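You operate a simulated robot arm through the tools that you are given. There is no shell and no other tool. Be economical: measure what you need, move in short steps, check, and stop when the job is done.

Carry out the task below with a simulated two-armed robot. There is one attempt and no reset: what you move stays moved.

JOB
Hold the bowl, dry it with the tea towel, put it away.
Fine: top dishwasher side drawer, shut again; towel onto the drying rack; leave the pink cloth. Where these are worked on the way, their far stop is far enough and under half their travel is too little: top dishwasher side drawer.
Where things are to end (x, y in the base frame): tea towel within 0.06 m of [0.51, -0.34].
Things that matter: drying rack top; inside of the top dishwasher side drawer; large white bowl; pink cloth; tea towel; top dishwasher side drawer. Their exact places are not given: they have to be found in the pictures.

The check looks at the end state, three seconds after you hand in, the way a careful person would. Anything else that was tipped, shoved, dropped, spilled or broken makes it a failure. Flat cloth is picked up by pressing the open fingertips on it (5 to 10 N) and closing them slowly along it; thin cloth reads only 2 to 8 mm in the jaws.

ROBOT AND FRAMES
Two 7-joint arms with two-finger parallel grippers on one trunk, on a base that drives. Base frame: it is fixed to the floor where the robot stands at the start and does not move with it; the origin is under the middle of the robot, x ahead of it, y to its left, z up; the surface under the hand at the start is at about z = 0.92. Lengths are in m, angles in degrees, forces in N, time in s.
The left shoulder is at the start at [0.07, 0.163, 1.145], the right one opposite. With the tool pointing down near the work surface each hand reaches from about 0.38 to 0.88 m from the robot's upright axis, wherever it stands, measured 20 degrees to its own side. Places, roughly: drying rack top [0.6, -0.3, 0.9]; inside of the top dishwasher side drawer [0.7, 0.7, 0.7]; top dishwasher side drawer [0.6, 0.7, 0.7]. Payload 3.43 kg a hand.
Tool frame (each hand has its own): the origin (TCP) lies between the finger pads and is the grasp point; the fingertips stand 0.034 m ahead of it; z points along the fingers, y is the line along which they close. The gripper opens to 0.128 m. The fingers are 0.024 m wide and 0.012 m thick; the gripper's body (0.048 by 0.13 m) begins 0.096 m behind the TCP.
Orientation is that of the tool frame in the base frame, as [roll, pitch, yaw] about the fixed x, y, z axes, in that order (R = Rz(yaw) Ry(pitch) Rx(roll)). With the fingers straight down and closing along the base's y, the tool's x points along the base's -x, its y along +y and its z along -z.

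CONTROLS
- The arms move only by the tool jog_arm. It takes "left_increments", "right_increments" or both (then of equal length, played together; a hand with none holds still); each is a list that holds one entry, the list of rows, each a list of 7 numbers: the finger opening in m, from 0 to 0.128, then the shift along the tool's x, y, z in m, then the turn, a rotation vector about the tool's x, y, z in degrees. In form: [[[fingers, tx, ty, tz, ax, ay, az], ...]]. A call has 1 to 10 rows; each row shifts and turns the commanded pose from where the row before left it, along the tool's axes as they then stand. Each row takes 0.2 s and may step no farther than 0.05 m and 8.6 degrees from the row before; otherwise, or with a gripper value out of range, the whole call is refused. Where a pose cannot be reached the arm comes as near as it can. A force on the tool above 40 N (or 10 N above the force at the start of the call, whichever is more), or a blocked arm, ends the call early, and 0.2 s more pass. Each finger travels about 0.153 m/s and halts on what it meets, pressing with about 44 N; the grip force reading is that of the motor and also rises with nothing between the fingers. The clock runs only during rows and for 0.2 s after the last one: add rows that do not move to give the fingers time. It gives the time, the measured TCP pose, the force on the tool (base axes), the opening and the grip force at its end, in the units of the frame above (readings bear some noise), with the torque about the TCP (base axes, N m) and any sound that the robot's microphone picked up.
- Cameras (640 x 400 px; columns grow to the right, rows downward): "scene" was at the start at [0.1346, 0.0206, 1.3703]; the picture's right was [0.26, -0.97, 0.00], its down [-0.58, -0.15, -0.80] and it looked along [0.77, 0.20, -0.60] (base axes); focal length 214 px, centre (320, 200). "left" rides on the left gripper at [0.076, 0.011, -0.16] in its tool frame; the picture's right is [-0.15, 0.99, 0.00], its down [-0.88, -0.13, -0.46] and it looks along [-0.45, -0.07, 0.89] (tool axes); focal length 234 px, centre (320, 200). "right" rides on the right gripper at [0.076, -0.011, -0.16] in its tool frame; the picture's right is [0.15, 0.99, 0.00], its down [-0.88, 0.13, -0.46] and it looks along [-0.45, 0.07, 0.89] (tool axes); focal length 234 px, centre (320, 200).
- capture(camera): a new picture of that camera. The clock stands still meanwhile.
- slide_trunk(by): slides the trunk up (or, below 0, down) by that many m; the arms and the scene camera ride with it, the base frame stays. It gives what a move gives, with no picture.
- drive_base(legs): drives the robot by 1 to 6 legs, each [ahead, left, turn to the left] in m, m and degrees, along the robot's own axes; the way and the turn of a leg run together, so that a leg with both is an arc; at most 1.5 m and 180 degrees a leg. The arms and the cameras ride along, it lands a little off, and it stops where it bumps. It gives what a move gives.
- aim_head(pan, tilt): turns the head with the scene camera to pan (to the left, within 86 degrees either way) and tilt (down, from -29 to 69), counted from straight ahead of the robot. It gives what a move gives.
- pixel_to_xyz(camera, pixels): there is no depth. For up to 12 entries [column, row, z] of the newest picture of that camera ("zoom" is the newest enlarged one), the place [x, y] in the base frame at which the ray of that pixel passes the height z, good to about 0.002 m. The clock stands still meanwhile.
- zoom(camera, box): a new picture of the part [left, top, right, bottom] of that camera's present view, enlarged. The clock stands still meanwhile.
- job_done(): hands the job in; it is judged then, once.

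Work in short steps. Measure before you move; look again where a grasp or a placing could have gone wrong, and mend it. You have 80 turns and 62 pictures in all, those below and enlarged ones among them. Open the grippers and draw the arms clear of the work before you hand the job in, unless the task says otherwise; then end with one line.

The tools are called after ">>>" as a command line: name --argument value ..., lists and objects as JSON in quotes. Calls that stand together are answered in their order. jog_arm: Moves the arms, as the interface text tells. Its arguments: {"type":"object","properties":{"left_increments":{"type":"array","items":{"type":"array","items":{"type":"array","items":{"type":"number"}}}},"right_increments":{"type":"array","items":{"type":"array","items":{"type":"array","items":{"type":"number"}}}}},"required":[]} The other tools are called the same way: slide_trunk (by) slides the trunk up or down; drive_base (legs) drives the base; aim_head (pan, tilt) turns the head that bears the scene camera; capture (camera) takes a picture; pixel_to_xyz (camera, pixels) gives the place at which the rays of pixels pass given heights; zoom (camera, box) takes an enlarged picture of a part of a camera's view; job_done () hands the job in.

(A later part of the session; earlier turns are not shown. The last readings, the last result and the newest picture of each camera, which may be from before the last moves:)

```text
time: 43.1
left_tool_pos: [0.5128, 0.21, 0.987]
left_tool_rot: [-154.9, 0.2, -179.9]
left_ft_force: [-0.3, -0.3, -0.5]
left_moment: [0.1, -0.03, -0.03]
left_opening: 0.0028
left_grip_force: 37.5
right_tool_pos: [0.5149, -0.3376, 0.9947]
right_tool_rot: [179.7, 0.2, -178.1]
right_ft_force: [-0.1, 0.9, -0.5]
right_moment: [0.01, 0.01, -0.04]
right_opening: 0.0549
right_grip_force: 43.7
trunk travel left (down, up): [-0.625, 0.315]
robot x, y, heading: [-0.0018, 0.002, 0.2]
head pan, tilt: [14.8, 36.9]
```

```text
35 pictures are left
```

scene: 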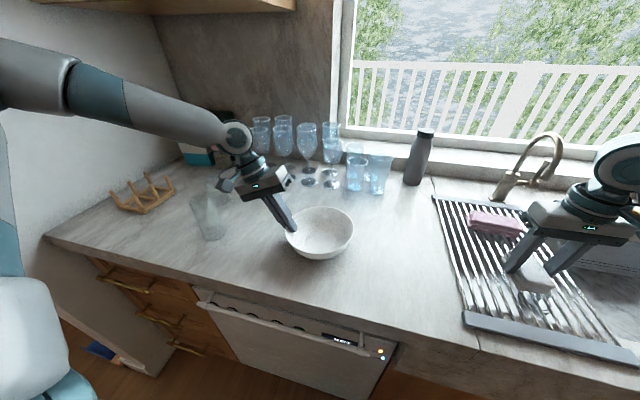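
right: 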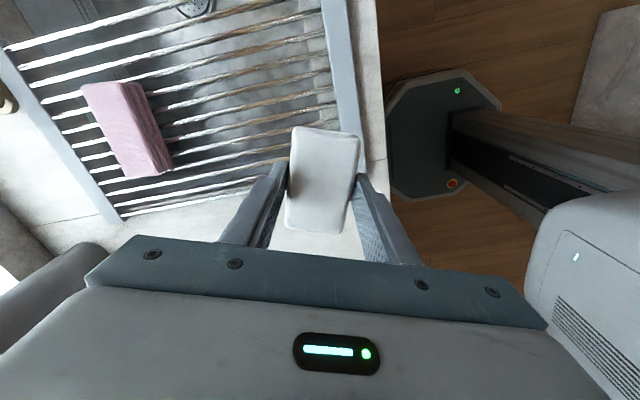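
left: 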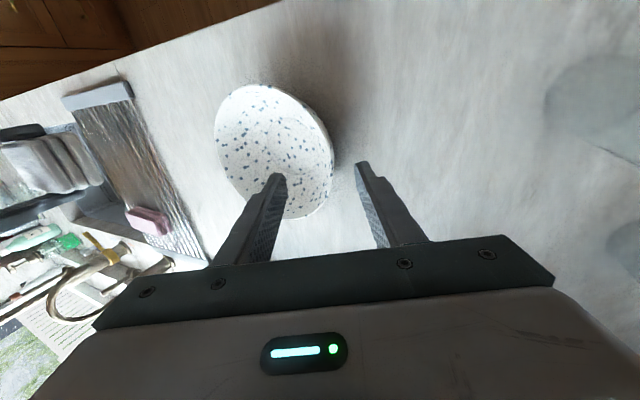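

Lower in small steps until contact with the rack.

>>> jog_arm --right_increments '[[[0.03, 0, 0, 0.006, 0, 0, 0], [0.03, 0, 0, 0.005, 0, 0, 0], [0.03, 0, 0, 0.004, 0, 0, 0], [0.03, 0, 0, 0.003, 0, 0, 0], [0.03, 0, 0, 0.0, 0, 0, 0]]]'

>>> zoom --camera "scene" --box '[440, 190, 640, 315]'

```text
time: 44.3
left_tool_pos: [0.5128, 0.2106, 0.988]
left_tool_rot: [-154.9, 0.1, -179.9]
left_ft_force: [0.3, 0.1, 0.2]
left_moment: [0.12, 0.02, -0.04]
left_opening: 0.0028
left_grip_force: 36.7
right_tool_pos: [0.5142, -0.3371, 0.9757]
right_tool_rot: [179.6, 0.3, -178.0]
right_ft_force: [0.2, 0.4, 0.0]
right_moment: [-0.03, 0.01, 0.01]
right_opening: 0.0549
right_grip_force: 44.2
trunk travel left (down, up): [-0.625, 0.315]
robot x, y, heading: [0.001, 0.0015, -0.1]
head pan, tilt: [14.8, 36.9]
```

```text
3.20 times, centred on (540, 252) of scene
```

zoom: 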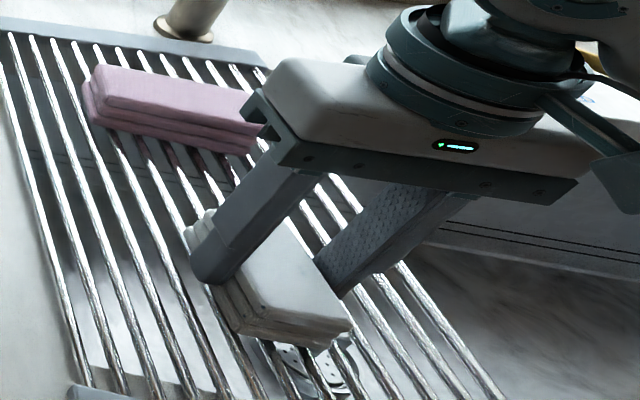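

>>> jog_arm --right_increments '[[[0.03, 0, 0, 0.002, 0, 0, 0], [0.03, 0, 0, 0.002, 0, 0, 0], [0.03, 0, 0, 0.002, 0, 0, 0], [0.03, 0, 0, 0, 0, 0, 0]]]'

```text
time: 45.4
left_tool_pos: [0.5109, 0.2121, 0.9884]
left_tool_rot: [-154.9, 0.2, -179.9]
left_ft_force: [0.4, -0.4, 0.4]
left_moment: [0.13, -0.01, 0.01]
left_opening: 0.0027
left_grip_force: 37.7
right_tool_pos: [0.5134, -0.3369, 0.9747]
right_tool_rot: [179.7, 0.7, -178.1]
right_ft_force: [-5.0, 2.8, 17.5]
right_moment: [-0.21, 0.8, -0.03]
right_opening: 0.0549
right_grip_force: 43.9
trunk travel left (down, up): [-0.625, 0.315]
robot x, y, heading: [0.0018, 0.0005, -0.0]
head pan, tilt: [14.8, 36.9]
stopped in row 4 (right hand): the force on the tool passed its limit at 41 N (the readings are from after the stop); the commanded pose is now the measured one
```

Contact with the rack at z≈0.975. I ease up 1 mm, open, and rise clear.

>>> jog_arm --right_increments '[[[0.05, 0, 0, -0.001, 0, 0, 0], [0.06, 0, 0, 0, 0, 0, 0], [0.075, 0, 0, 0, 0, 0, 0], [0.09, 0, 0, 0, 0, 0, 0], [0.1, 0, 0, 0, 0, 0, 0], [0.1, 0, 0, -0.03, 0, 0, 0], [0.1, 0, 0, -0.05, 0, 0, 0], [0.1, 0, 0, -0.05, 0, 0, 0], [0.1, 0.03, 0, -0.03, 0, 0, 0], [0.1, 0.03, 0, 0, 0, 0, 0]]]'

>>> capture --camera "right"

>>> zoom --camera "scene" --box '[440, 190, 640, 315]'

```text
time: 47.6
left_tool_pos: [0.513, 0.2102, 0.9883]
left_tool_rot: [-154.9, 0.1, -179.9]
left_ft_force: [0.0, 0.4, -0.2]
left_moment: [0.15, -0.03, -0.02]
left_opening: 0.0027
left_grip_force: 37.7
right_tool_pos: [0.454, -0.3415, 1.1328]
right_tool_rot: [179.6, 0.6, -178.1]
right_ft_force: [-1.0, 0.0, 1.7]
right_moment: [-0.04, -0.03, 0.0]
right_opening: 0.0998
right_grip_force: 0.0
trunk travel left (down, up): [-0.625, 0.315]
robot x, y, heading: [0.0031, -0.0006, 0.1]
head pan, tilt: [14.8, 36.9]
```

```text
33 pictures are left
```

right: 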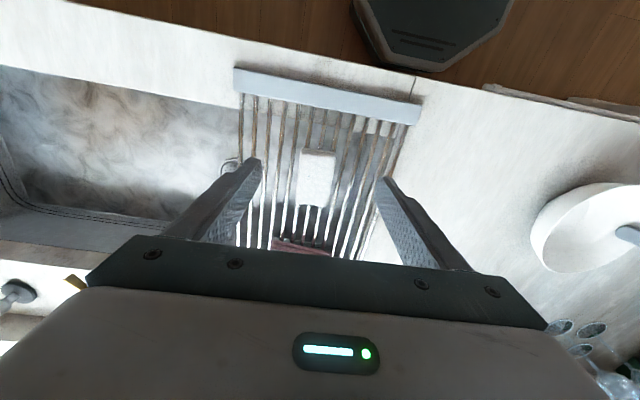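

```text
3.20 times, centred on (540, 252) of scene
```

zoom: 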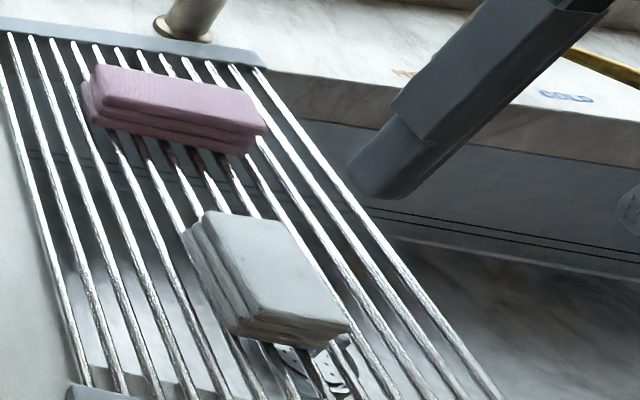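

Towel rests on the rack and the pink cloth is untouched. I now release the bowl on the counter with the left hand, back out along the tool axis, and aim the head at the drawers.

>>> pixel_to_xyz --camera "zoom" --pixels '[[270, 265, 0.96]]'

>>> jog_arm --left_increments '[[[0.01, 0, 0, 0, 0, 0, 0], [0.025, 0, 0, 0, 0, 0, 0], [0.04, 0, 0, 0, 0, 0, 0], [0.04, 0, 0, -0.03, 0, 0, 0], [0.04, 0, 0, -0.04, 0, 0, 0], [0.04, 0, 0, -0.05, 0, 0, 0], [0.04, 0, 0, -0.05, 0, 0, 0], [0.04, 0, 0, -0.04, 0, 0, 0], [0.04, 0, 0, 0, 0, 0, 0]]]'

>>> aim_head --pan 55 --tilt 50

>>> capture --camera "scene"

```text
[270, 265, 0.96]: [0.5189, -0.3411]
```

```text
time: 49.6
left_tool_pos: [0.5119, 0.3012, 1.1797]
left_tool_rot: [-154.9, 0.1, -179.9]
left_ft_force: [0.3, -0.5, 0.1]
left_moment: [-0.01, 0.02, 0.01]
left_opening: 0.0399
left_grip_force: 0.0
right_tool_pos: [0.4552, -0.3411, 1.1321]
right_tool_rot: [179.7, 0.6, -178.1]
right_ft_force: [0.3, -0.1, 0.4]
right_moment: [0.0, 0.01, -0.03]
right_opening: 0.1
right_grip_force: 0.0
trunk travel left (down, up): [-0.625, 0.315]
robot x, y, heading: [0.0019, 0.0023, 0.2]
head pan, tilt: [14.8, 36.9]
```

```text
time: 50.7
left_tool_pos: [0.5116, 0.3018, 1.1798]
left_tool_rot: [-154.9, 0.1, -179.9]
left_ft_force: [0.1, 0.7, 0.1]
left_moment: [-0.01, 0.04, -0.03]
left_opening: 0.04
left_grip_force: 0.1
right_tool_pos: [0.4551, -0.3417, 1.1315]
right_tool_rot: [179.7, 0.6, -178.1]
right_ft_force: [-0.2, 0.3, -0.3]
right_moment: [-0.01, 0.01, -0.01]
right_opening: 0.1002
right_grip_force: 0.1
trunk travel left (down, up): [-0.625, 0.315]
robot x, y, heading: [0.0026, -0.0018, 0.0]
head pan, tilt: [55.0, 50.0]
```

```text
31 pictures are left
```

scene: 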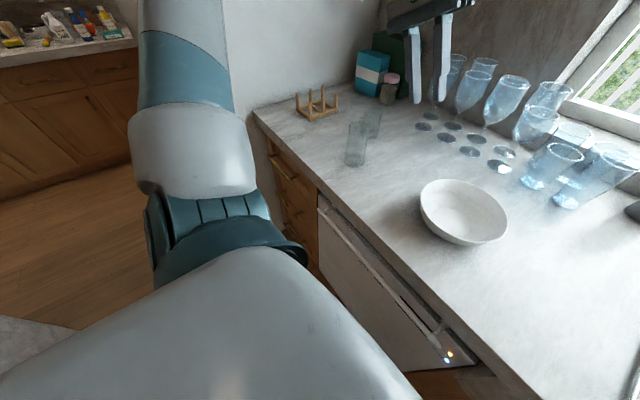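

The left arm blocks the view. I back the base up 0.3 m and go 0.25 m left, then look at the drawers.

>>> drive_base --legs '[[-0.3, 0, 0], [0, 0.25, 0]]'

>>> aim_head --pan 30 --tilt 40

>>> capture --camera "scene"

```text
time: 54.2
left_tool_pos: [0.2088, 0.5557, 1.1793]
left_tool_rot: [-154.9, 0.1, -179.7]
left_ft_force: [0.0, 0.2, 0.1]
left_moment: [-0.01, 0.03, 0.01]
left_opening: 0.0399
left_grip_force: 0.0
right_tool_pos: [0.1536, -0.086, 1.1306]
right_tool_rot: [179.7, 0.5, -177.9]
right_ft_force: [-0.5, 0.2, 0.5]
right_moment: [0.02, 0.03, -0.01]
right_opening: 0.1001
right_grip_force: 0.1
trunk travel left (down, up): [-0.625, 0.315]
robot x, y, heading: [-0.3042, 0.2501, 0.1]
head pan, tilt: [55.0, 50.0]
```

```text
time: 55.1
left_tool_pos: [0.2084, 0.5556, 1.1787]
left_tool_rot: [-154.9, 0.1, -179.7]
left_ft_force: [-0.8, -0.4, 0.6]
left_moment: [0.02, 0.03, 0.01]
left_opening: 0.04
left_grip_force: 0.0
right_tool_pos: [0.1529, -0.0868, 1.1318]
right_tool_rot: [179.6, 0.5, -177.8]
right_ft_force: [-0.3, -1.1, 0.1]
right_moment: [0.0, 0.01, -0.01]
right_opening: 0.1
right_grip_force: 0.1
trunk travel left (down, up): [-0.625, 0.315]
robot x, y, heading: [-0.3001, 0.2524, 0.2]
head pan, tilt: [30.0, 40.0]
```

```text
30 pictures are left
```

scene: 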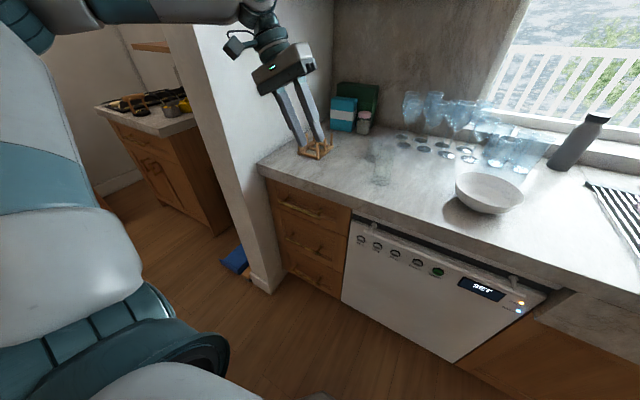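

The drawers are now visible at (305,235). I zoom for the handle geometry.

>>> zoom --camera "scene" --box '[245, 150, 373, 230]'

```text
5.00 times, centred on (309, 190) of scene
```

zoom: 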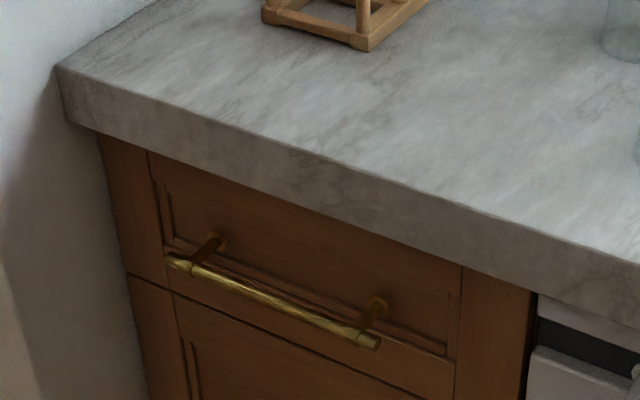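

>>> pixel_to_xyz --camera "zoom" --pixels '[[170, 260, 0.8], [370, 343, 0.8], [170, 260, 0.76], [370, 343, 0.76], [212, 240, 0.77], [375, 305, 0.77], [60, 68, 0.92], [637, 262, 0.92], [470, 268, 0.87], [460, 380, 0.7], [150, 155, 0.86]]'

```text
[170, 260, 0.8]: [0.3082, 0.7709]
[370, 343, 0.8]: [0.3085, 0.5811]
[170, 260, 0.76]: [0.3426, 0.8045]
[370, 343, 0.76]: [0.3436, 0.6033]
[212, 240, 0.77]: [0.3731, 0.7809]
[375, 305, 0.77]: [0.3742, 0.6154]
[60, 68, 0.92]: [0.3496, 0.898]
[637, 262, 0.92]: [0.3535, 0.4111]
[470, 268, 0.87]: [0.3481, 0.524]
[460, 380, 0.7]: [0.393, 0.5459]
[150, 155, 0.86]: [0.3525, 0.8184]
```

From two views the handle bar is at x≈0.335, z≈0.770, y 0.597–0.79; the drawer face is near x 0.375. I reorient the left hand: untilt and start the yaw so that it will close vertically on the bar.

>>> jog_arm --left_increments '[[[0.06, 0, 0, 0, -8.4, 0, 0], [0.06, 0, 0, 0, -8.4, 0, 0], [0.06, 0, 0, 0, -8.2, 0, 0], [0.06, 0, 0, 0, 0, 0, -8.5], [0.06, 0, 0, 0, 0, 0, -8.5], [0.06, 0, 0, 0, 0, 0, -8.5], [0.06, 0, 0, 0, 0, 0, -8.5], [0.06, 0, 0, 0, 0, 0, -8.5], [0.06, 0, 0, 0, 0, 0, -8.5]]]'

>>> jog_arm --left_increments '[[[0.06, 0, 0, 0, 0, 0, -8.5], [0.06, 0, 0, 0, 0, 0, -8.5], [0.06, 0, 0, 0, 0, 0, -8.5], [0.06, 0, 0, 0, 0, 0, -8.5], [0.06, 0, 0, 0, 0, 0, -5], [0.06, 0, 0, 0, 8.5, 0, 0], [0.06, 0, 0, 0, 8.5, 0, 0], [0.06, 0, 0, 0, 8.5, 0, 0], [0.06, 0, 0, 0, 8.5, 0, 0], [0.06, 0, 0, 0, 8.5, 0, 0]]]'

```text
time: 57.1
left_tool_pos: [0.2076, 0.5566, 1.1791]
left_tool_rot: [-179.8, -0.1, -128.6]
left_ft_force: [-0.5, 0.2, -0.4]
left_moment: [-0.02, -0.03, 0.0]
left_opening: 0.0598
left_grip_force: 0.1
right_tool_pos: [0.1528, -0.0861, 1.1326]
right_tool_rot: [179.7, 0.5, -177.9]
right_ft_force: [-0.6, 0.4, 0.6]
right_moment: [-0.01, -0.04, 0.0]
right_opening: 0.1002
right_grip_force: 0.1
trunk travel left (down, up): [-0.625, 0.315]
robot x, y, heading: [-0.2994, 0.2516, 0.1]
head pan, tilt: [30.0, 40.0]
```

```text
time: 59.3
left_tool_pos: [0.2081, 0.5555, 1.1786]
left_tool_rot: [-137.3, -0.3, -89.8]
left_ft_force: [-0.5, 0.5, 0.9]
left_moment: [-0.02, -0.01, 0.01]
left_opening: 0.0602
left_grip_force: 0.1
right_tool_pos: [0.1526, -0.0866, 1.1327]
right_tool_rot: [179.7, 0.7, -178.0]
right_ft_force: [0.4, 0.5, 0.0]
right_moment: [0.03, -0.01, -0.02]
right_opening: 0.0997
right_grip_force: 0.1
trunk travel left (down, up): [-0.625, 0.315]
robot x, y, heading: [-0.3007, 0.2505, 0.4]
head pan, tilt: [30.0, 40.0]
```

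Orientation works well. I tilt another 30 degrees, then move to a pre-grasp point in front of the handle.

>>> jog_arm --left_increments '[[[0.06, 0, 0, 0, 8.5, 0, 0], [0.06, 0, 0, 0, 8.5, 0, 0], [0.06, 0, 0, 0, 8.5, 0, 0], [0.06, 0, 0, 0, 4.5, 0, 0], [0.06, 0, 0, 0, 0, 0, 0]]]'

>>> jog_arm --left_increments '[[[0.06, -0.01494, 0.0391, 0.016, 0, 0, 0], [0.06, -0.01494, 0.0391, 0.016, 0, 0, 0], [0.06, -0.01494, 0.0391, 0.016, 0, 0, 0], [0.06, -0.01494, 0.0391, 0.016, 0, 0, 0], [0.06, -0.01494, 0.0391, 0.016, 0, 0, 0], [0.06, -0.01494, 0.0391, 0.016, 0, 0, 0], [0.06, -0.01494, 0.0391, 0.016, 0, 0, 0], [0.06, -0.01494, 0.0391, 0.016, 0, 0, 0], [0.06, -0.01494, 0.0391, 0.016, 0, 0, 0], [0.06, 0, 0, 0, 0, 0, 0]]]'

>>> capture --camera "left"

>>> capture --camera "scene"

```text
time: 60.5
left_tool_pos: [0.2599, 0.5724, 1.2126]
left_tool_rot: [-107.3, -0.1, -89.7]
left_ft_force: [-0.8, 1.0, -0.4]
left_moment: [0.03, -0.03, 0.01]
left_opening: 0.0599
left_grip_force: 0.1
left hand out of reach, approached as far as the arm can: row 2, 3, 4
right_tool_pos: [0.1505, -0.0848, 1.1344]
right_tool_rot: [179.7, 0.6, -177.8]
right_ft_force: [-1.2, -0.1, 0.2]
right_moment: [0.01, -0.02, 0.03]
right_opening: 0.1001
right_grip_force: 0.2
trunk travel left (down, up): [-0.625, 0.315]
robot x, y, heading: [-0.3043, 0.2582, 0.4]
head pan, tilt: [30.0, 40.0]
```

```text
time: 62.7
left_tool_pos: [0.2765, 0.7663, 0.903]
left_tool_rot: [-107.4, 0.0, -89.8]
left_ft_force: [0.2, -0.7, 0.1]
left_moment: [-0.01, 0.01, 0.01]
left_opening: 0.0603
left_grip_force: 0.1
left hand out of reach, approached as far as the arm can: row 1, 3, 4, 5, 6, 7
right_tool_pos: [0.154, -0.0891, 1.1307]
right_tool_rot: [179.7, 0.4, -177.9]
right_ft_force: [0.0, -0.4, -0.5]
right_moment: [0.03, 0.04, -0.04]
right_opening: 0.0999
right_grip_force: 0.0
trunk travel left (down, up): [-0.625, 0.315]
robot x, y, heading: [-0.3066, 0.2503, 0.2]
head pan, tilt: [30.0, 40.0]
```

```text
28 pictures are left
```

left: 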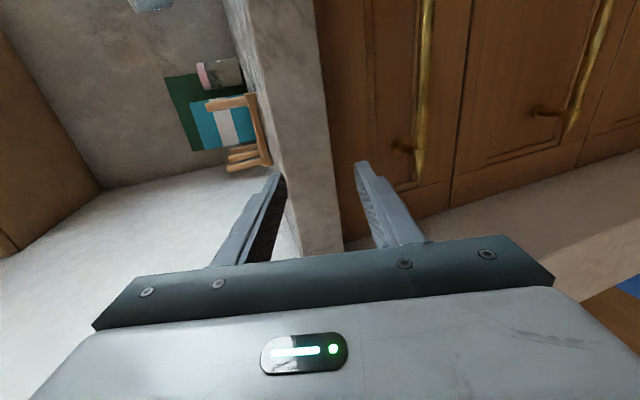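

```text
27 pictures are left
```

scene: 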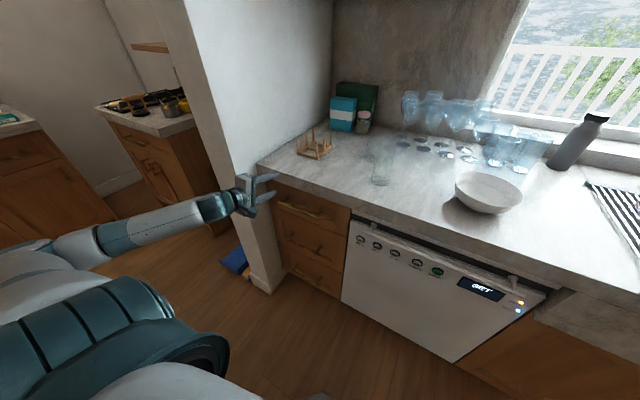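

The left hand is at (0.277,0.766,0.903). I shift to y 0.69, back slightly to x 0.24, and lower the trunk 0.12 so the arm works at handle height.

>>> jog_arm --left_increments '[[[0.06, 0.025, 0, -0.013, 0, 0, 0], [0.06, 0.025, 0, -0.013, 0, 0, 0], [0.06, 0.026, 0, -0.013, 0, 0, 0], [0.06, 0, 0, 0, 0, 0, 0]]]'

>>> slide_trunk --by -0.12

>>> capture --camera "left"

```text
time: 63.7
left_tool_pos: [0.2375, 0.6909, 0.9138]
left_tool_rot: [-107.4, -0.1, -89.7]
left_ft_force: [0.5, 0.1, 0.3]
left_moment: [-0.05, 0.01, -0.03]
left_opening: 0.0601
left_grip_force: 0.1
right_tool_pos: [0.1523, -0.0864, 1.132]
right_tool_rot: [179.7, 0.5, -177.9]
right_ft_force: [-0.1, 0.3, -0.2]
right_moment: [0.03, 0.0, 0.03]
right_opening: 0.1
right_grip_force: 0.0
trunk travel left (down, up): [-0.625, 0.315]
robot x, y, heading: [-0.2995, 0.2516, -0.0]
head pan, tilt: [30.0, 40.0]
```

```text
time: 65.2
left_tool_pos: [0.236, 0.6924, 0.7949]
left_tool_rot: [-107.5, -0.1, -89.8]
left_ft_force: [0.2, 0.0, 0.1]
left_moment: [-0.02, 0.0, -0.01]
left_opening: 0.0599
left_grip_force: 0.1
right_tool_pos: [0.1531, -0.0859, 1.0117]
right_tool_rot: [179.7, 0.5, -177.8]
right_ft_force: [0.4, 0.0, -0.4]
right_moment: [-0.02, 0.01, -0.01]
right_opening: 0.1002
right_grip_force: 0.2
trunk travel left (down, up): [-0.505, 0.435]
robot x, y, heading: [-0.3005, 0.2567, 0.4]
head pan, tilt: [30.0, 40.0]
```

```text
26 pictures are left
```

left: 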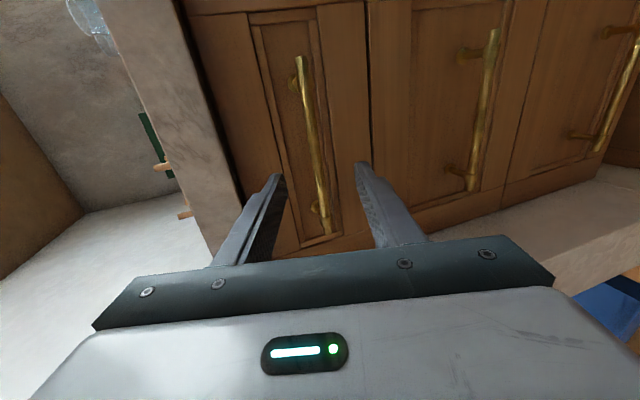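

The bar sits centred between the fingers. I advance 0.09 m along the tool axis and close.

>>> jog_arm --left_increments '[[[0.06, 0, 0, 0.03, 0, 0, 0], [0.06, 0, 0, 0.03, 0, 0, 0], [0.06, 0, 0, 0.02, 0, 0, 0], [0.06, 0, 0, 0.01, 0, 0, 0], [0.045, 0, 0, 0, 0, 0, 0], [0.03, 0, 0, 0, 0, 0, 0], [0.015, 0, 0, 0, 0, 0, 0], [0.005, 0, 0, 0, 0, 0, 0], [0.0, 0, 0, 0, 0, 0, 0]]]'

>>> capture --camera "left"

```text
time: 67.2
left_tool_pos: [0.3219, 0.6917, 0.7717]
left_tool_rot: [-106.9, 0.0, -89.7]
left_ft_force: [2.2, 4.4, 20.6]
left_moment: [-0.11, -0.33, -0.55]
left_opening: 0.0126
left_grip_force: 44.6
right_tool_pos: [0.1522, -0.0873, 1.0132]
right_tool_rot: [179.6, 0.8, -177.7]
right_ft_force: [0.2, -0.7, 0.9]
right_moment: [-0.01, 0.0, -0.02]
right_opening: 0.1003
right_grip_force: 0.1
trunk travel left (down, up): [-0.505, 0.435]
robot x, y, heading: [-0.3045, 0.2522, 0.2]
head pan, tilt: [30.0, 40.0]
```

```text
25 pictures are left
```

left: 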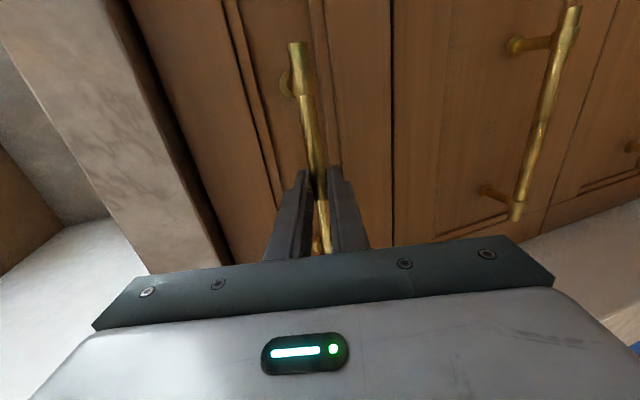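

The bar is gripped (12.6 mm). I relieve 2 mm of upward strain and pull straight back along -x.

>>> jog_arm --left_increments '[[[0.0, 0, -0.0018, -0.0006, 0, 0, 0], [0.0, 0, 0.0044, -0.0143, 0, 0, 0], [0.0, 0, 0.0087, -0.0287, 0, 0, 0], [0.0, 0, 0.0087, -0.0287, 0, 0, 0], [0.0, 0, 0.0087, -0.0287, 0, 0, 0], [0.0, 0, 0.0087, -0.0287, 0, 0, 0], [0.0, 0, 0, 0, 0, 0, 0]]]'

>>> capture --camera "scene"

```text
time: 68.8
left_tool_pos: [0.1869, 0.6923, 0.7711]
left_tool_rot: [-107.3, -0.1, -89.8]
left_ft_force: [-1.6, 7.1, 13.9]
left_moment: [0.39, -0.12, 0.47]
left_opening: 0.0128
left_grip_force: 44.6
right_tool_pos: [0.1515, -0.0858, 1.0108]
right_tool_rot: [179.6, 0.6, -177.7]
right_ft_force: [-1.0, -0.2, -0.4]
right_moment: [-0.02, 0.04, 0.01]
right_opening: 0.1
right_grip_force: 0.1
trunk travel left (down, up): [-0.505, 0.435]
robot x, y, heading: [-0.3022, 0.2488, 0.3]
head pan, tilt: [30.0, 40.0]
```

```text
24 pictures are left
```

scene: 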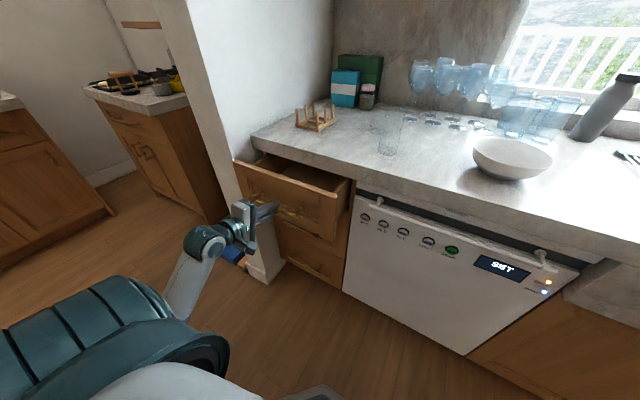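

The drawer slides open. I keep pulling.

>>> jog_arm --left_increments '[[[0.0, 0, 0.0077, -0.029, 0, 0, 0], [0.0, 0, 0.0087, -0.0287, 0, 0, 0], [0.0, 0, 0.0087, -0.0287, 0, 0, 0], [0.0, 0, 0.0087, -0.0287, 0, 0, 0], [0.0, 0, 0.0087, -0.0287, 0, 0, 0], [0.0, 0, 0, 0, 0, 0, 0]]]'

```text
time: 69.5
left_tool_pos: [0.1291, 0.692, 0.7718]
left_tool_rot: [-106.2, -0.3, -90.7]
left_ft_force: [-1.4, -14.1, 13.6]
left_moment: [0.45, -0.21, 1.1]
left_opening: 0.0129
left_grip_force: 45.3
left hand out of reach, approached as far as the arm can: row 2, 3
right_tool_pos: [0.1512, -0.0883, 1.0115]
right_tool_rot: [179.6, 0.6, -177.8]
right_ft_force: [0.4, 1.1, -0.1]
right_moment: [-0.04, 0.02, 0.0]
right_opening: 0.1002
right_grip_force: 0.0
trunk travel left (down, up): [-0.505, 0.435]
robot x, y, heading: [-0.302, 0.2472, 0.2]
head pan, tilt: [30.0, 40.0]
stopped in row 3 (left hand): the force on the tool passed its limit at 45 N (the readings are from after the stop); the commanded pose is now the measured one
```

The arm reached its own limit (0.19 m opened). I drive the base back 0.12 m to pull further while gripping.

>>> drive_base --legs '[[-0.12, 0, 0]]'

>>> capture --camera "scene"

```text
time: 70.7
left_tool_pos: [0.0097, 0.693, 0.7718]
left_tool_rot: [-106.4, -0.2, -90.6]
left_ft_force: [1.8, -13.6, 22.2]
left_moment: [-0.01, -0.27, 0.01]
left_opening: 0.0124
left_grip_force: 45.1
right_tool_pos: [0.0327, -0.0913, 1.0125]
right_tool_rot: [179.6, 0.8, -177.9]
right_ft_force: [-0.8, -1.0, -0.1]
right_moment: [0.0, -0.02, -0.01]
right_opening: 0.1002
right_grip_force: 0.1
trunk travel left (down, up): [-0.505, 0.435]
robot x, y, heading: [-0.4199, 0.2512, 0.2]
head pan, tilt: [30.0, 40.0]
```

```text
23 pictures are left
```

scene: 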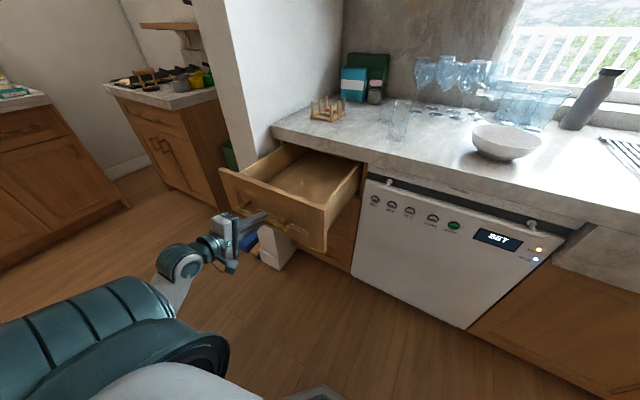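

Open by 0.31 m and the drawer is empty. I pull a bit more (0.05) to be safely past half travel.

>>> drive_base --legs '[[-0.05, 0, 0]]'

>>> jog_arm --left_increments '[[[0.03, 0, 0, 0, 0, 0, 0], [0.06, 0, 0, 0, 0, 0, 0], [0.06, 0, 0, -0.02, 0, 0, 0], [0.06, 0, 0, -0.03, 0, 0, 0], [0.06, 0, 0, 0, 0, 0, 0]]]'

>>> capture --camera "scene"

```text
time: 71.6
left_tool_pos: [-0.0397, 0.692, 0.7706]
left_tool_rot: [-106.3, -0.2, -90.5]
left_ft_force: [1.1, -7.7, 14.9]
left_moment: [0.12, -0.22, 0.15]
left_opening: 0.0126
left_grip_force: 44.9
right_tool_pos: [-0.0166, -0.0902, 1.0133]
right_tool_rot: [179.6, 0.7, -178.0]
right_ft_force: [-1.0, 0.3, 0.6]
right_moment: [0.01, -0.02, 0.02]
right_opening: 0.1
right_grip_force: 0.1
trunk travel left (down, up): [-0.505, 0.435]
robot x, y, heading: [-0.4673, 0.2538, 0.2]
head pan, tilt: [30.0, 40.0]
```

```text
time: 72.8
left_tool_pos: [-0.0742, 0.7158, 0.7669]
left_tool_rot: [-106.4, -0.3, -90.6]
left_ft_force: [0.2, -0.8, 0.2]
left_moment: [0.02, 0.0, -0.02]
left_opening: 0.0603
left_grip_force: 0.1
left hand out of reach, approached as far as the arm can: row 3, 4
right_tool_pos: [-0.014, -0.0887, 1.0122]
right_tool_rot: [179.6, 0.4, -177.9]
right_ft_force: [0.8, -0.2, -0.2]
right_moment: [-0.04, -0.02, 0.03]
right_opening: 0.0998
right_grip_force: 0.0
trunk travel left (down, up): [-0.505, 0.435]
robot x, y, heading: [-0.4725, 0.2489, 0.4]
head pan, tilt: [30.0, 40.0]
```

```text
22 pictures are left
```

scene: 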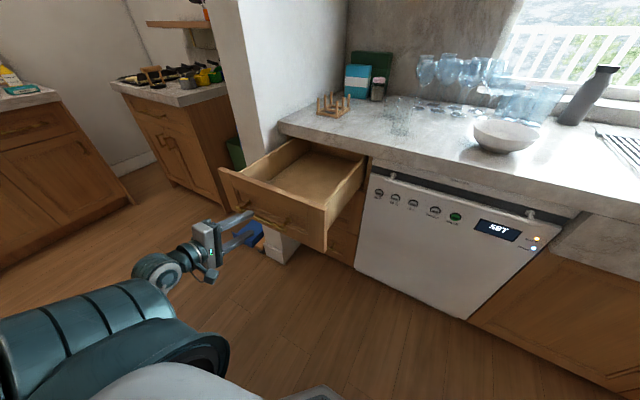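

The drawer is open by about 0.36 m and released. I back off, move right to a stance for the bowl, and raise the trunk again.

>>> drive_base --legs '[[-0.12, 0, 0], [0, -0.35, 0]]'

>>> slide_trunk --by 0.12

>>> jog_arm --left_increments '[[[0.06, 0, 0, 0, -8.5, 0, 0], [0.06, 0, 0, 0, -8.5, 0, 0], [0.06, 0, 0, 0, -8.5, 0, 0], [0.06, 0, 0, 0, -8.5, 0, 0], [0.06, 0, 0, 0, -8.5, 0, 0], [0.06, 0, 0, 0, -8.5, 0, 0], [0.06, 0, 0, 0, -2.6, 0, 0], [0.06, 0, -0.0137, -0.0376, 0, 0, 0], [0.06, 0, -0.0137, -0.0376, 0, 0, 0], [0.06, 0, -0.0137, -0.0376, 0, 0, 0]]]'

>>> jog_arm --left_increments '[[[0.06, 0, -0.0137, -0.0376, 0, 0, 0], [0.06, 0, -0.0137, -0.0376, 0, 0, 0], [0.06, 0, -0.0137, -0.0376, 0, 0, 0], [0.06, 0.03, -0.0137, -0.0376, 0, 0, 0], [0.06, 0.04, 0, 0, 0, 0, 0], [0.06, 0.04, 0, 0, 0, 0, 0], [0.06, 0.04, 0, 0, 0, 0, 0], [0.06, 0.04, 0, 0, 0, 0, 0], [0.06, 0, 0, 0, 0, 0, 0]]]'

```text
time: 73.8
left_tool_pos: [-0.1075, 0.715, 0.7665]
left_tool_rot: [-106.5, -0.3, -90.7]
left_ft_force: [0.7, -0.3, 0.4]
left_moment: [0.01, 0.01, 0.01]
left_opening: 0.0599
left_grip_force: 0.1
right_tool_pos: [-0.0452, -0.0892, 1.0121]
right_tool_rot: [179.6, 0.7, -178.1]
right_ft_force: [1.1, 0.1, 0.8]
right_moment: [0.0, 0.06, -0.01]
right_opening: 0.0999
right_grip_force: 0.1
trunk travel left (down, up): [-0.505, 0.435]
robot x, y, heading: [-0.499, 0.2564, 0.2]
head pan, tilt: [30.0, 40.0]
stopped in leg 1: the robot was blocked; the commanded pose is now the measured one
```

```text
time: 75.3
left_tool_pos: [-0.1075, 0.7151, 0.8853]
left_tool_rot: [-106.4, -0.3, -90.7]
left_ft_force: [0.5, -0.6, -0.1]
left_moment: [0.01, -0.01, 0.02]
left_opening: 0.0603
left_grip_force: 0.1
right_tool_pos: [-0.0465, -0.0902, 1.132]
right_tool_rot: [179.6, 0.6, -178.0]
right_ft_force: [-0.4, -0.9, -1.3]
right_moment: [0.03, -0.01, -0.02]
right_opening: 0.1002
right_grip_force: 0.1
trunk travel left (down, up): [-0.625, 0.315]
robot x, y, heading: [-0.5015, 0.2536, 0.1]
head pan, tilt: [30.0, 40.0]
```

```text
time: 77.5
left_tool_pos: [-0.0991, 0.7316, 0.9953]
left_tool_rot: [-160.1, -0.4, -90.6]
left_ft_force: [-0.2, -0.7, 0.1]
left_moment: [-0.01, -0.01, 0.02]
left_opening: 0.0598
left_grip_force: 0.0
left hand out of reach, approached as far as the arm can: row 1, 2
right_tool_pos: [-0.0475, -0.0905, 1.132]
right_tool_rot: [179.7, 0.8, -178.0]
right_ft_force: [-0.4, 1.1, 0.1]
right_moment: [0.04, -0.04, 0.0]
right_opening: 0.0996
right_grip_force: 0.0
trunk travel left (down, up): [-0.625, 0.315]
robot x, y, heading: [-0.499, 0.2544, 0.0]
head pan, tilt: [30.0, 40.0]
```

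```text
time: 79.5
left_tool_pos: [-0.0968, 0.5473, 1.1553]
left_tool_rot: [-160.0, -0.4, -90.6]
left_ft_force: [-0.3, 0.2, 0.3]
left_moment: [-0.07, -0.01, 0.0]
left_opening: 0.0599
left_grip_force: 0.0
right_tool_pos: [-0.0475, -0.087, 1.1337]
right_tool_rot: [179.7, 0.7, -178.0]
right_ft_force: [0.1, 0.4, -0.1]
right_moment: [-0.02, 0.0, -0.02]
right_opening: 0.0997
right_grip_force: 0.2
trunk travel left (down, up): [-0.625, 0.315]
robot x, y, heading: [-0.4997, 0.2567, -0.1]
head pan, tilt: [30.0, 40.0]
```

The base met something behind at x=-0.5, so I will not back that far again. I drive right 0.35 and ahead 0.42.

>>> drive_base --legs '[[0.02, -0.35, 0], [0.41, 0, 0]]'

>>> aim_head --pan 25 --tilt 42

>>> capture --camera "scene"

>>> capture --camera "left"

```text
time: 83.9
left_tool_pos: [0.3367, 0.1895, 1.1561]
left_tool_rot: [-160.1, -0.4, -90.9]
left_ft_force: [0.0, -0.6, -1.1]
left_moment: [-0.02, 0.0, -0.03]
left_opening: 0.0602
left_grip_force: 0.1
right_tool_pos: [0.3842, -0.444, 1.1333]
right_tool_rot: [179.6, 0.7, -178.4]
right_ft_force: [0.0, 0.2, 0.2]
right_moment: [0.04, 0.02, -0.01]
right_opening: 0.1
right_grip_force: 0.1
trunk travel left (down, up): [-0.625, 0.315]
robot x, y, heading: [-0.0684, -0.1015, -0.1]
head pan, tilt: [30.0, 40.0]
```

```text
time: 84.6
left_tool_pos: [0.3364, 0.1904, 1.1563]
left_tool_rot: [-160.0, -0.2, -91.0]
left_ft_force: [0.1, 1.5, -0.7]
left_moment: [0.01, -0.02, -0.01]
left_opening: 0.06
left_grip_force: 0.0
right_tool_pos: [0.3848, -0.4447, 1.1331]
right_tool_rot: [179.5, 0.8, -178.4]
right_ft_force: [0.1, 0.5, 0.3]
right_moment: [0.02, -0.02, 0.04]
right_opening: 0.1
right_grip_force: 0.0
trunk travel left (down, up): [-0.625, 0.315]
robot x, y, heading: [-0.0692, -0.0994, -0.4]
head pan, tilt: [25.0, 42.0]
```

```text
21 pictures are left
```

scene: 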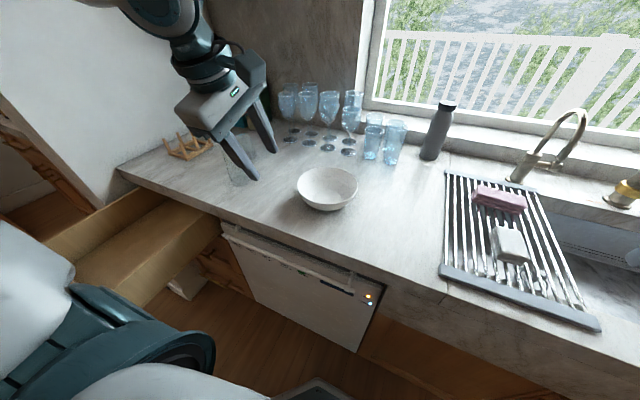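

```text
20 pictures are left
```

left: 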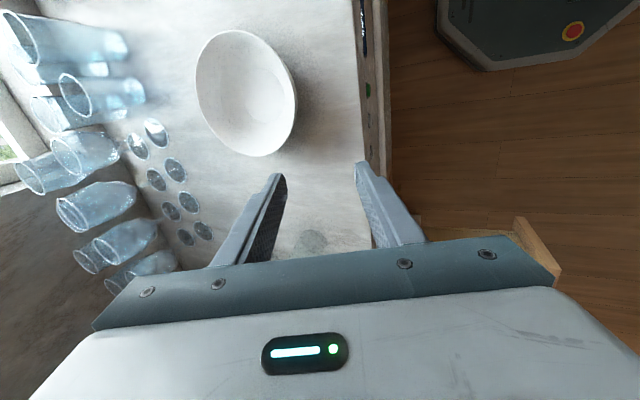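

Good views. I measure the bowl's rim in both, plus the drawer's inside.

>>> pixel_to_xyz --camera "left" --pixels '[[297, 107, 0.98], [197, 78, 0.98], [238, 30, 0.98], [262, 156, 0.98]]'

>>> pixel_to_xyz --camera "scene" --pixels '[[297, 183, 0.98], [358, 186, 0.98], [328, 167, 0.98], [328, 206, 0.98], [214, 216, 0.83], [150, 196, 0.83], [50, 245, 0.83], [80, 285, 0.72], [205, 222, 0.72]]'

>>> zoom --camera "scene" --box '[30, 160, 270, 310]'

```text
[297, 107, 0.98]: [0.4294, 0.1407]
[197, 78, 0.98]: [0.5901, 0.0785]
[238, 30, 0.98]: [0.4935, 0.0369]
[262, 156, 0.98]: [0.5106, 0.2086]
```

```text
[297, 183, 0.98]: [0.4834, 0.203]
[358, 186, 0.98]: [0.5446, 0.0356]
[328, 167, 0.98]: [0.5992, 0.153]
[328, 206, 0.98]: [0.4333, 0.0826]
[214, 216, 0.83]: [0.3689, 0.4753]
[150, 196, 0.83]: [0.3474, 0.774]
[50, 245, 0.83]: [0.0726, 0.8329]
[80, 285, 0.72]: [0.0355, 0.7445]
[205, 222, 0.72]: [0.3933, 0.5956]
```

```text
2.67 times, centred on (150, 235) of scene
```

zoom: 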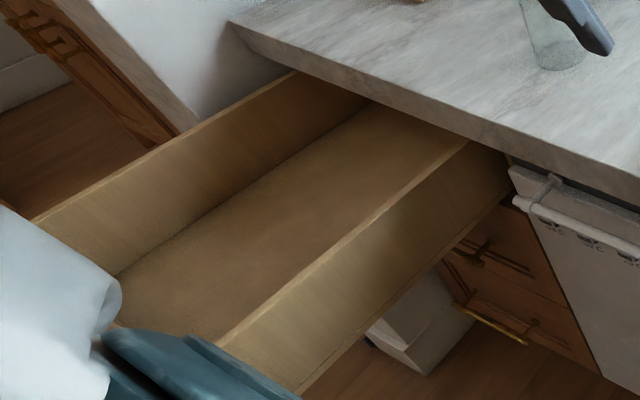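

Bowl centre (0.513,0.123), near rim at x≈0.428. I go to pre-grasp at the near rim, advance, and close on the wall.

>>> jog_arm --left_increments '[[[0.06, 0.0225, -0.0086, 0.0336, 0, 0, 0], [0.06, 0.0225, -0.0086, 0.0336, 0, 0, 0], [0.06, 0.0224, -0.0085, 0.0336, 0, 0, 0], [0.06, 0, 0, 0, 0, 0, 0]]]'

>>> capture --camera "left"

```text
time: 85.6
left_tool_pos: [0.394, 0.1224, 1.0712]
left_tool_rot: [-160.0, -0.3, -91.0]
left_ft_force: [-0.5, 0.3, 0.1]
left_moment: [0.02, -0.03, -0.01]
left_opening: 0.0601
left_grip_force: 0.2
right_tool_pos: [0.384, -0.4461, 1.1329]
right_tool_rot: [179.6, 0.8, -178.3]
right_ft_force: [-0.8, -0.1, 0.8]
right_moment: [0.03, -0.04, 0.03]
right_opening: 0.1
right_grip_force: 0.0
trunk travel left (down, up): [-0.625, 0.315]
robot x, y, heading: [-0.0688, -0.0998, -0.3]
head pan, tilt: [25.0, 42.0]
```

```text
18 pictures are left
```

left: 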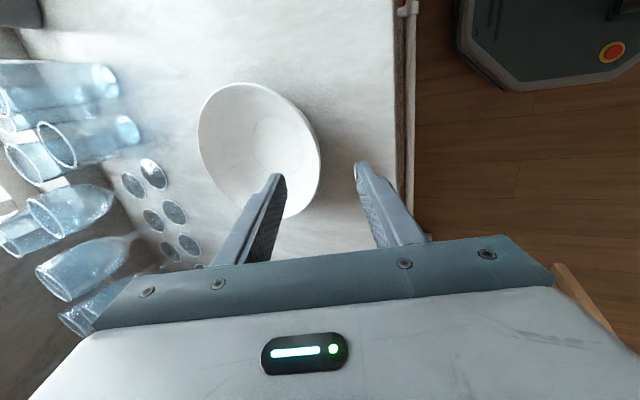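

Aligned as planned, with the inner finger inside the rim. Advance and close.

>>> jog_arm --left_increments '[[[0.06, 0, 0, 0.03, 0, 0, 0], [0.06, 0, 0, 0.03, 0, 0, 0], [0.06, 0, 0, 0.02, 0, 0, 0], [0.06, 0, 0, 0.01, 0, 0, 0], [0.04, 0, 0, 0, 0, 0, 0], [0.025, 0, 0, 0, 0, 0, 0], [0.015, 0, 0, 0, 0, 0, 0], [0.008, 0, 0, 0, 0, 0, 0], [0.0, 0, 0, 0, 0, 0, 0], [0.0, 0, 0, 0, 0, 0, 0]]]'

>>> zoom --camera "scene" --box '[200, 110, 420, 247]'

```text
time: 87.8
left_tool_pos: [0.4391, 0.1348, 1.005]
left_tool_rot: [-160.3, -0.4, -91.2]
left_ft_force: [0.9, 0.2, 1.0]
left_moment: [0.0, -0.33, -0.07]
left_opening: 0.0031
left_grip_force: 37.3
left hand out of reach, approached as far as the arm can: row 2, 3, 4
right_tool_pos: [0.3839, -0.4444, 1.1349]
right_tool_rot: [179.6, 0.7, -178.4]
right_ft_force: [-0.1, -0.7, 0.2]
right_moment: [-0.01, 0.0, 0.03]
right_opening: 0.1
right_grip_force: 0.1
trunk travel left (down, up): [-0.625, 0.315]
robot x, y, heading: [-0.0671, -0.1001, -0.3]
head pan, tilt: [25.0, 42.0]
```

```text
2.91 times, centred on (310, 178) of scene
```

zoom: 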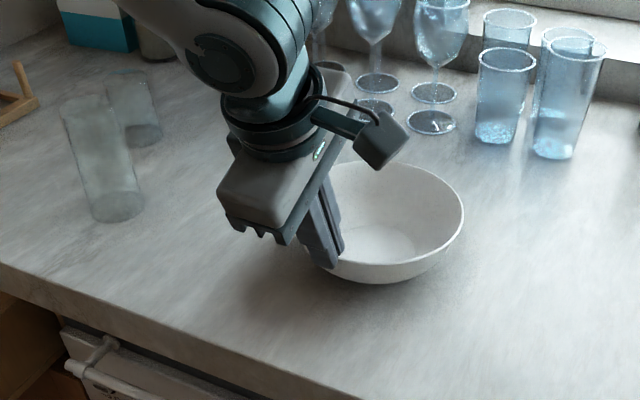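

The arm ran short and grips only about 7 mm of the rim. I open slightly, lower the trunk by 0.02 for depth, and close again.

>>> jog_arm --left_increments '[[[0.015, 0, 0, 0, 0, 0, 0], [0.03, 0, 0, 0, 0, 0, 0], [0.03, 0, 0, 0, 0, 0, 0]]]'

>>> slide_trunk --by -0.02

>>> jog_arm --left_increments '[[[0.02, 0, 0, 0, 0, 0, 0], [0.012, 0, 0, 0, 0, 0, 0], [0.006, 0, 0, 0, 0, 0, 0], [0.0, 0, 0, 0, 0, 0, 0], [0.0, 0, 0, 0, 0, 0, 0], [0.0, 0, 0, 0, 0, 0, 0]]]'

>>> zoom --camera "scene" --box '[200, 110, 420, 247]'

```text
time: 88.6
left_tool_pos: [0.4379, 0.1344, 1.0054]
left_tool_rot: [-160.3, -0.3, -91.1]
left_ft_force: [0.5, 0.2, -0.2]
left_moment: [0.0, 0.0, 0.02]
left_opening: 0.0301
left_grip_force: 0.0
right_tool_pos: [0.3838, -0.4453, 1.1337]
right_tool_rot: [179.7, 0.7, -178.4]
right_ft_force: [0.6, -0.6, 0.3]
right_moment: [-0.02, 0.01, -0.01]
right_opening: 0.0999
right_grip_force: 0.0
trunk travel left (down, up): [-0.625, 0.315]
robot x, y, heading: [-0.0685, -0.098, -0.1]
head pan, tilt: [25.0, 42.0]
```

```text
time: 89.3
left_tool_pos: [0.4387, 0.1345, 0.9844]
left_tool_rot: [-160.3, -0.5, -91.3]
left_ft_force: [0.2, 0.4, 0.1]
left_moment: [-0.03, -0.02, 0.0]
left_opening: 0.0299
left_grip_force: 0.0
right_tool_pos: [0.3837, -0.4451, 1.1133]
right_tool_rot: [179.6, 0.8, -178.4]
right_ft_force: [-0.2, 0.8, 0.2]
right_moment: [0.04, 0.01, -0.03]
right_opening: 0.1
right_grip_force: 0.1
trunk travel left (down, up): [-0.605, 0.335]
robot x, y, heading: [-0.0697, -0.0972, -0.5]
head pan, tilt: [25.0, 42.0]
```

```text
time: 90.7
left_tool_pos: [0.4391, 0.1348, 0.9843]
left_tool_rot: [-160.2, -0.3, -91.1]
left_ft_force: [3.9, 1.4, 7.9]
left_moment: [-0.2, -1.31, 0.27]
left_opening: 0.0032
left_grip_force: 38.3
right_tool_pos: [0.3839, -0.4451, 1.1122]
right_tool_rot: [179.7, 0.7, -178.5]
right_ft_force: [-1.1, 0.3, 0.1]
right_moment: [0.02, -0.02, -0.02]
right_opening: 0.1
right_grip_force: 0.1
trunk travel left (down, up): [-0.605, 0.335]
robot x, y, heading: [-0.0664, -0.103, -0.3]
head pan, tilt: [25.0, 42.0]
```

```text
2.91 times, centred on (310, 178) of scene
```

zoom: 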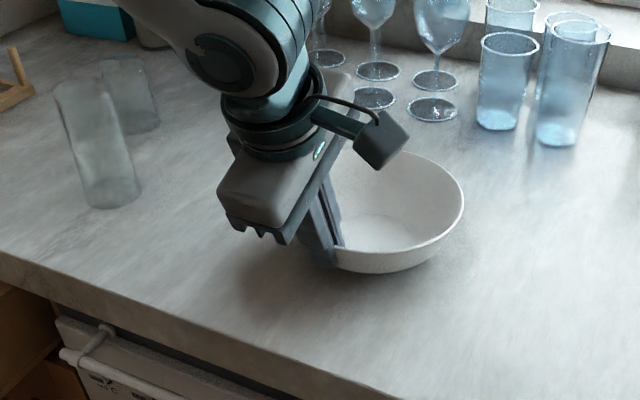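

Solid grip now. I lift by raising the trunk 0.15 and check the bowl hangs well.

>>> slide_trunk --by 0.15

>>> capture --camera "scene"

```text
time: 92.4
left_tool_pos: [0.4391, 0.1351, 1.1352]
left_tool_rot: [-160.3, -0.4, -91.2]
left_ft_force: [0.3, -0.1, -0.8]
left_moment: [-0.04, 0.09, -0.03]
left_opening: 0.0029
left_grip_force: 37.4
right_tool_pos: [0.3852, -0.4446, 1.2623]
right_tool_rot: [179.6, 0.7, -178.4]
right_ft_force: [0.5, 0.0, 0.1]
right_moment: [-0.04, -0.02, -0.01]
right_opening: 0.0998
right_grip_force: 0.1
trunk travel left (down, up): [-0.755, 0.185]
robot x, y, heading: [-0.0693, -0.0992, -0.2]
head pan, tilt: [25.0, 42.0]
```

```text
15 pictures are left
```

scene: 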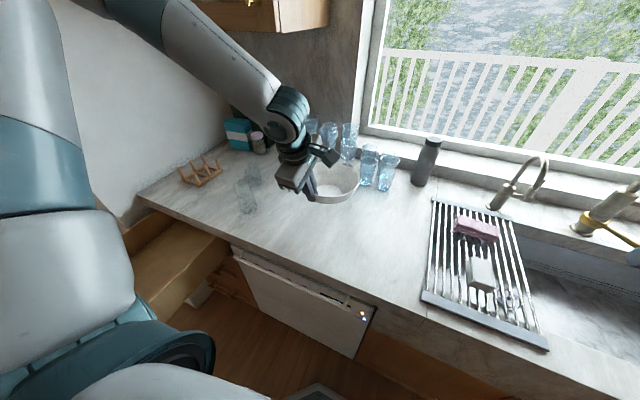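

The bowl hangs securely. I drive back 0.37 and left 0.4 so the bowl comes near the drawer.

>>> drive_base --legs '[[-0.37, 0, 0], [0, 0.4, 0]]'

>>> aim_head --pan 25 --tilt 50

>>> capture --camera "scene"

```text
time: 96.9
left_tool_pos: [0.0659, 0.5338, 1.135]
left_tool_rot: [-160.3, -0.4, -91.1]
left_ft_force: [0.1, -0.4, -1.5]
left_moment: [0.06, 0.14, -0.01]
left_opening: 0.0028
left_grip_force: 37.8
right_tool_pos: [0.0138, -0.0452, 1.2618]
right_tool_rot: [179.6, 0.7, -178.2]
right_ft_force: [0.2, -0.8, 0.2]
right_moment: [0.0, 0.02, 0.01]
right_opening: 0.1001
right_grip_force: 0.0
trunk travel left (down, up): [-0.755, 0.185]
robot x, y, heading: [-0.439, 0.2978, -0.1]
head pan, tilt: [25.0, 42.0]
```

```text
time: 97.5
left_tool_pos: [0.066, 0.5345, 1.1348]
left_tool_rot: [-160.3, -0.4, -91.0]
left_ft_force: [0.1, 0.0, -1.3]
left_moment: [0.02, 0.08, -0.01]
left_opening: 0.0028
left_grip_force: 37.9
right_tool_pos: [0.013, -0.0453, 1.2633]
right_tool_rot: [179.6, 0.6, -178.2]
right_ft_force: [0.2, 0.1, 0.0]
right_moment: [-0.02, -0.02, -0.04]
right_opening: 0.0999
right_grip_force: 0.1
trunk travel left (down, up): [-0.755, 0.185]
robot x, y, heading: [-0.4384, 0.2997, -0.2]
head pan, tilt: [25.0, 50.0]
```

```text
14 pictures are left
```

scene: 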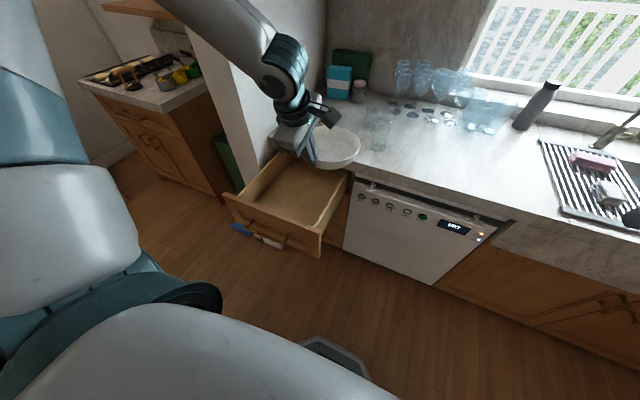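

I measure the drawer's rim and floor corners in an enlarged view.

>>> zoom --camera "scene" --box '[205, 150, 365, 250]'

>>> pixel_to_xyz --camera "zoom" --pixels '[[80, 183, 0.84], [460, 335, 0.84], [495, 300, 0.72], [120, 180, 0.84], [470, 310, 0.84]]'

```text
4.00 times, centred on (285, 200) of scene
```

zoom: 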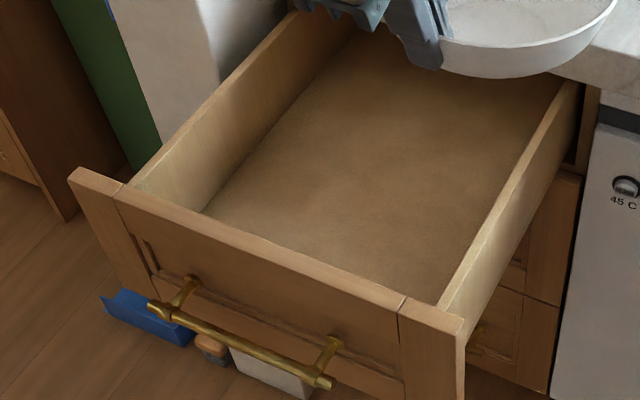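

```text
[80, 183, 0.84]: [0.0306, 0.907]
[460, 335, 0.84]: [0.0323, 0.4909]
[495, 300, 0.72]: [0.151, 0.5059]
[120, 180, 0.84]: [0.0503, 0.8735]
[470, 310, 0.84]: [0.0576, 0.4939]
```

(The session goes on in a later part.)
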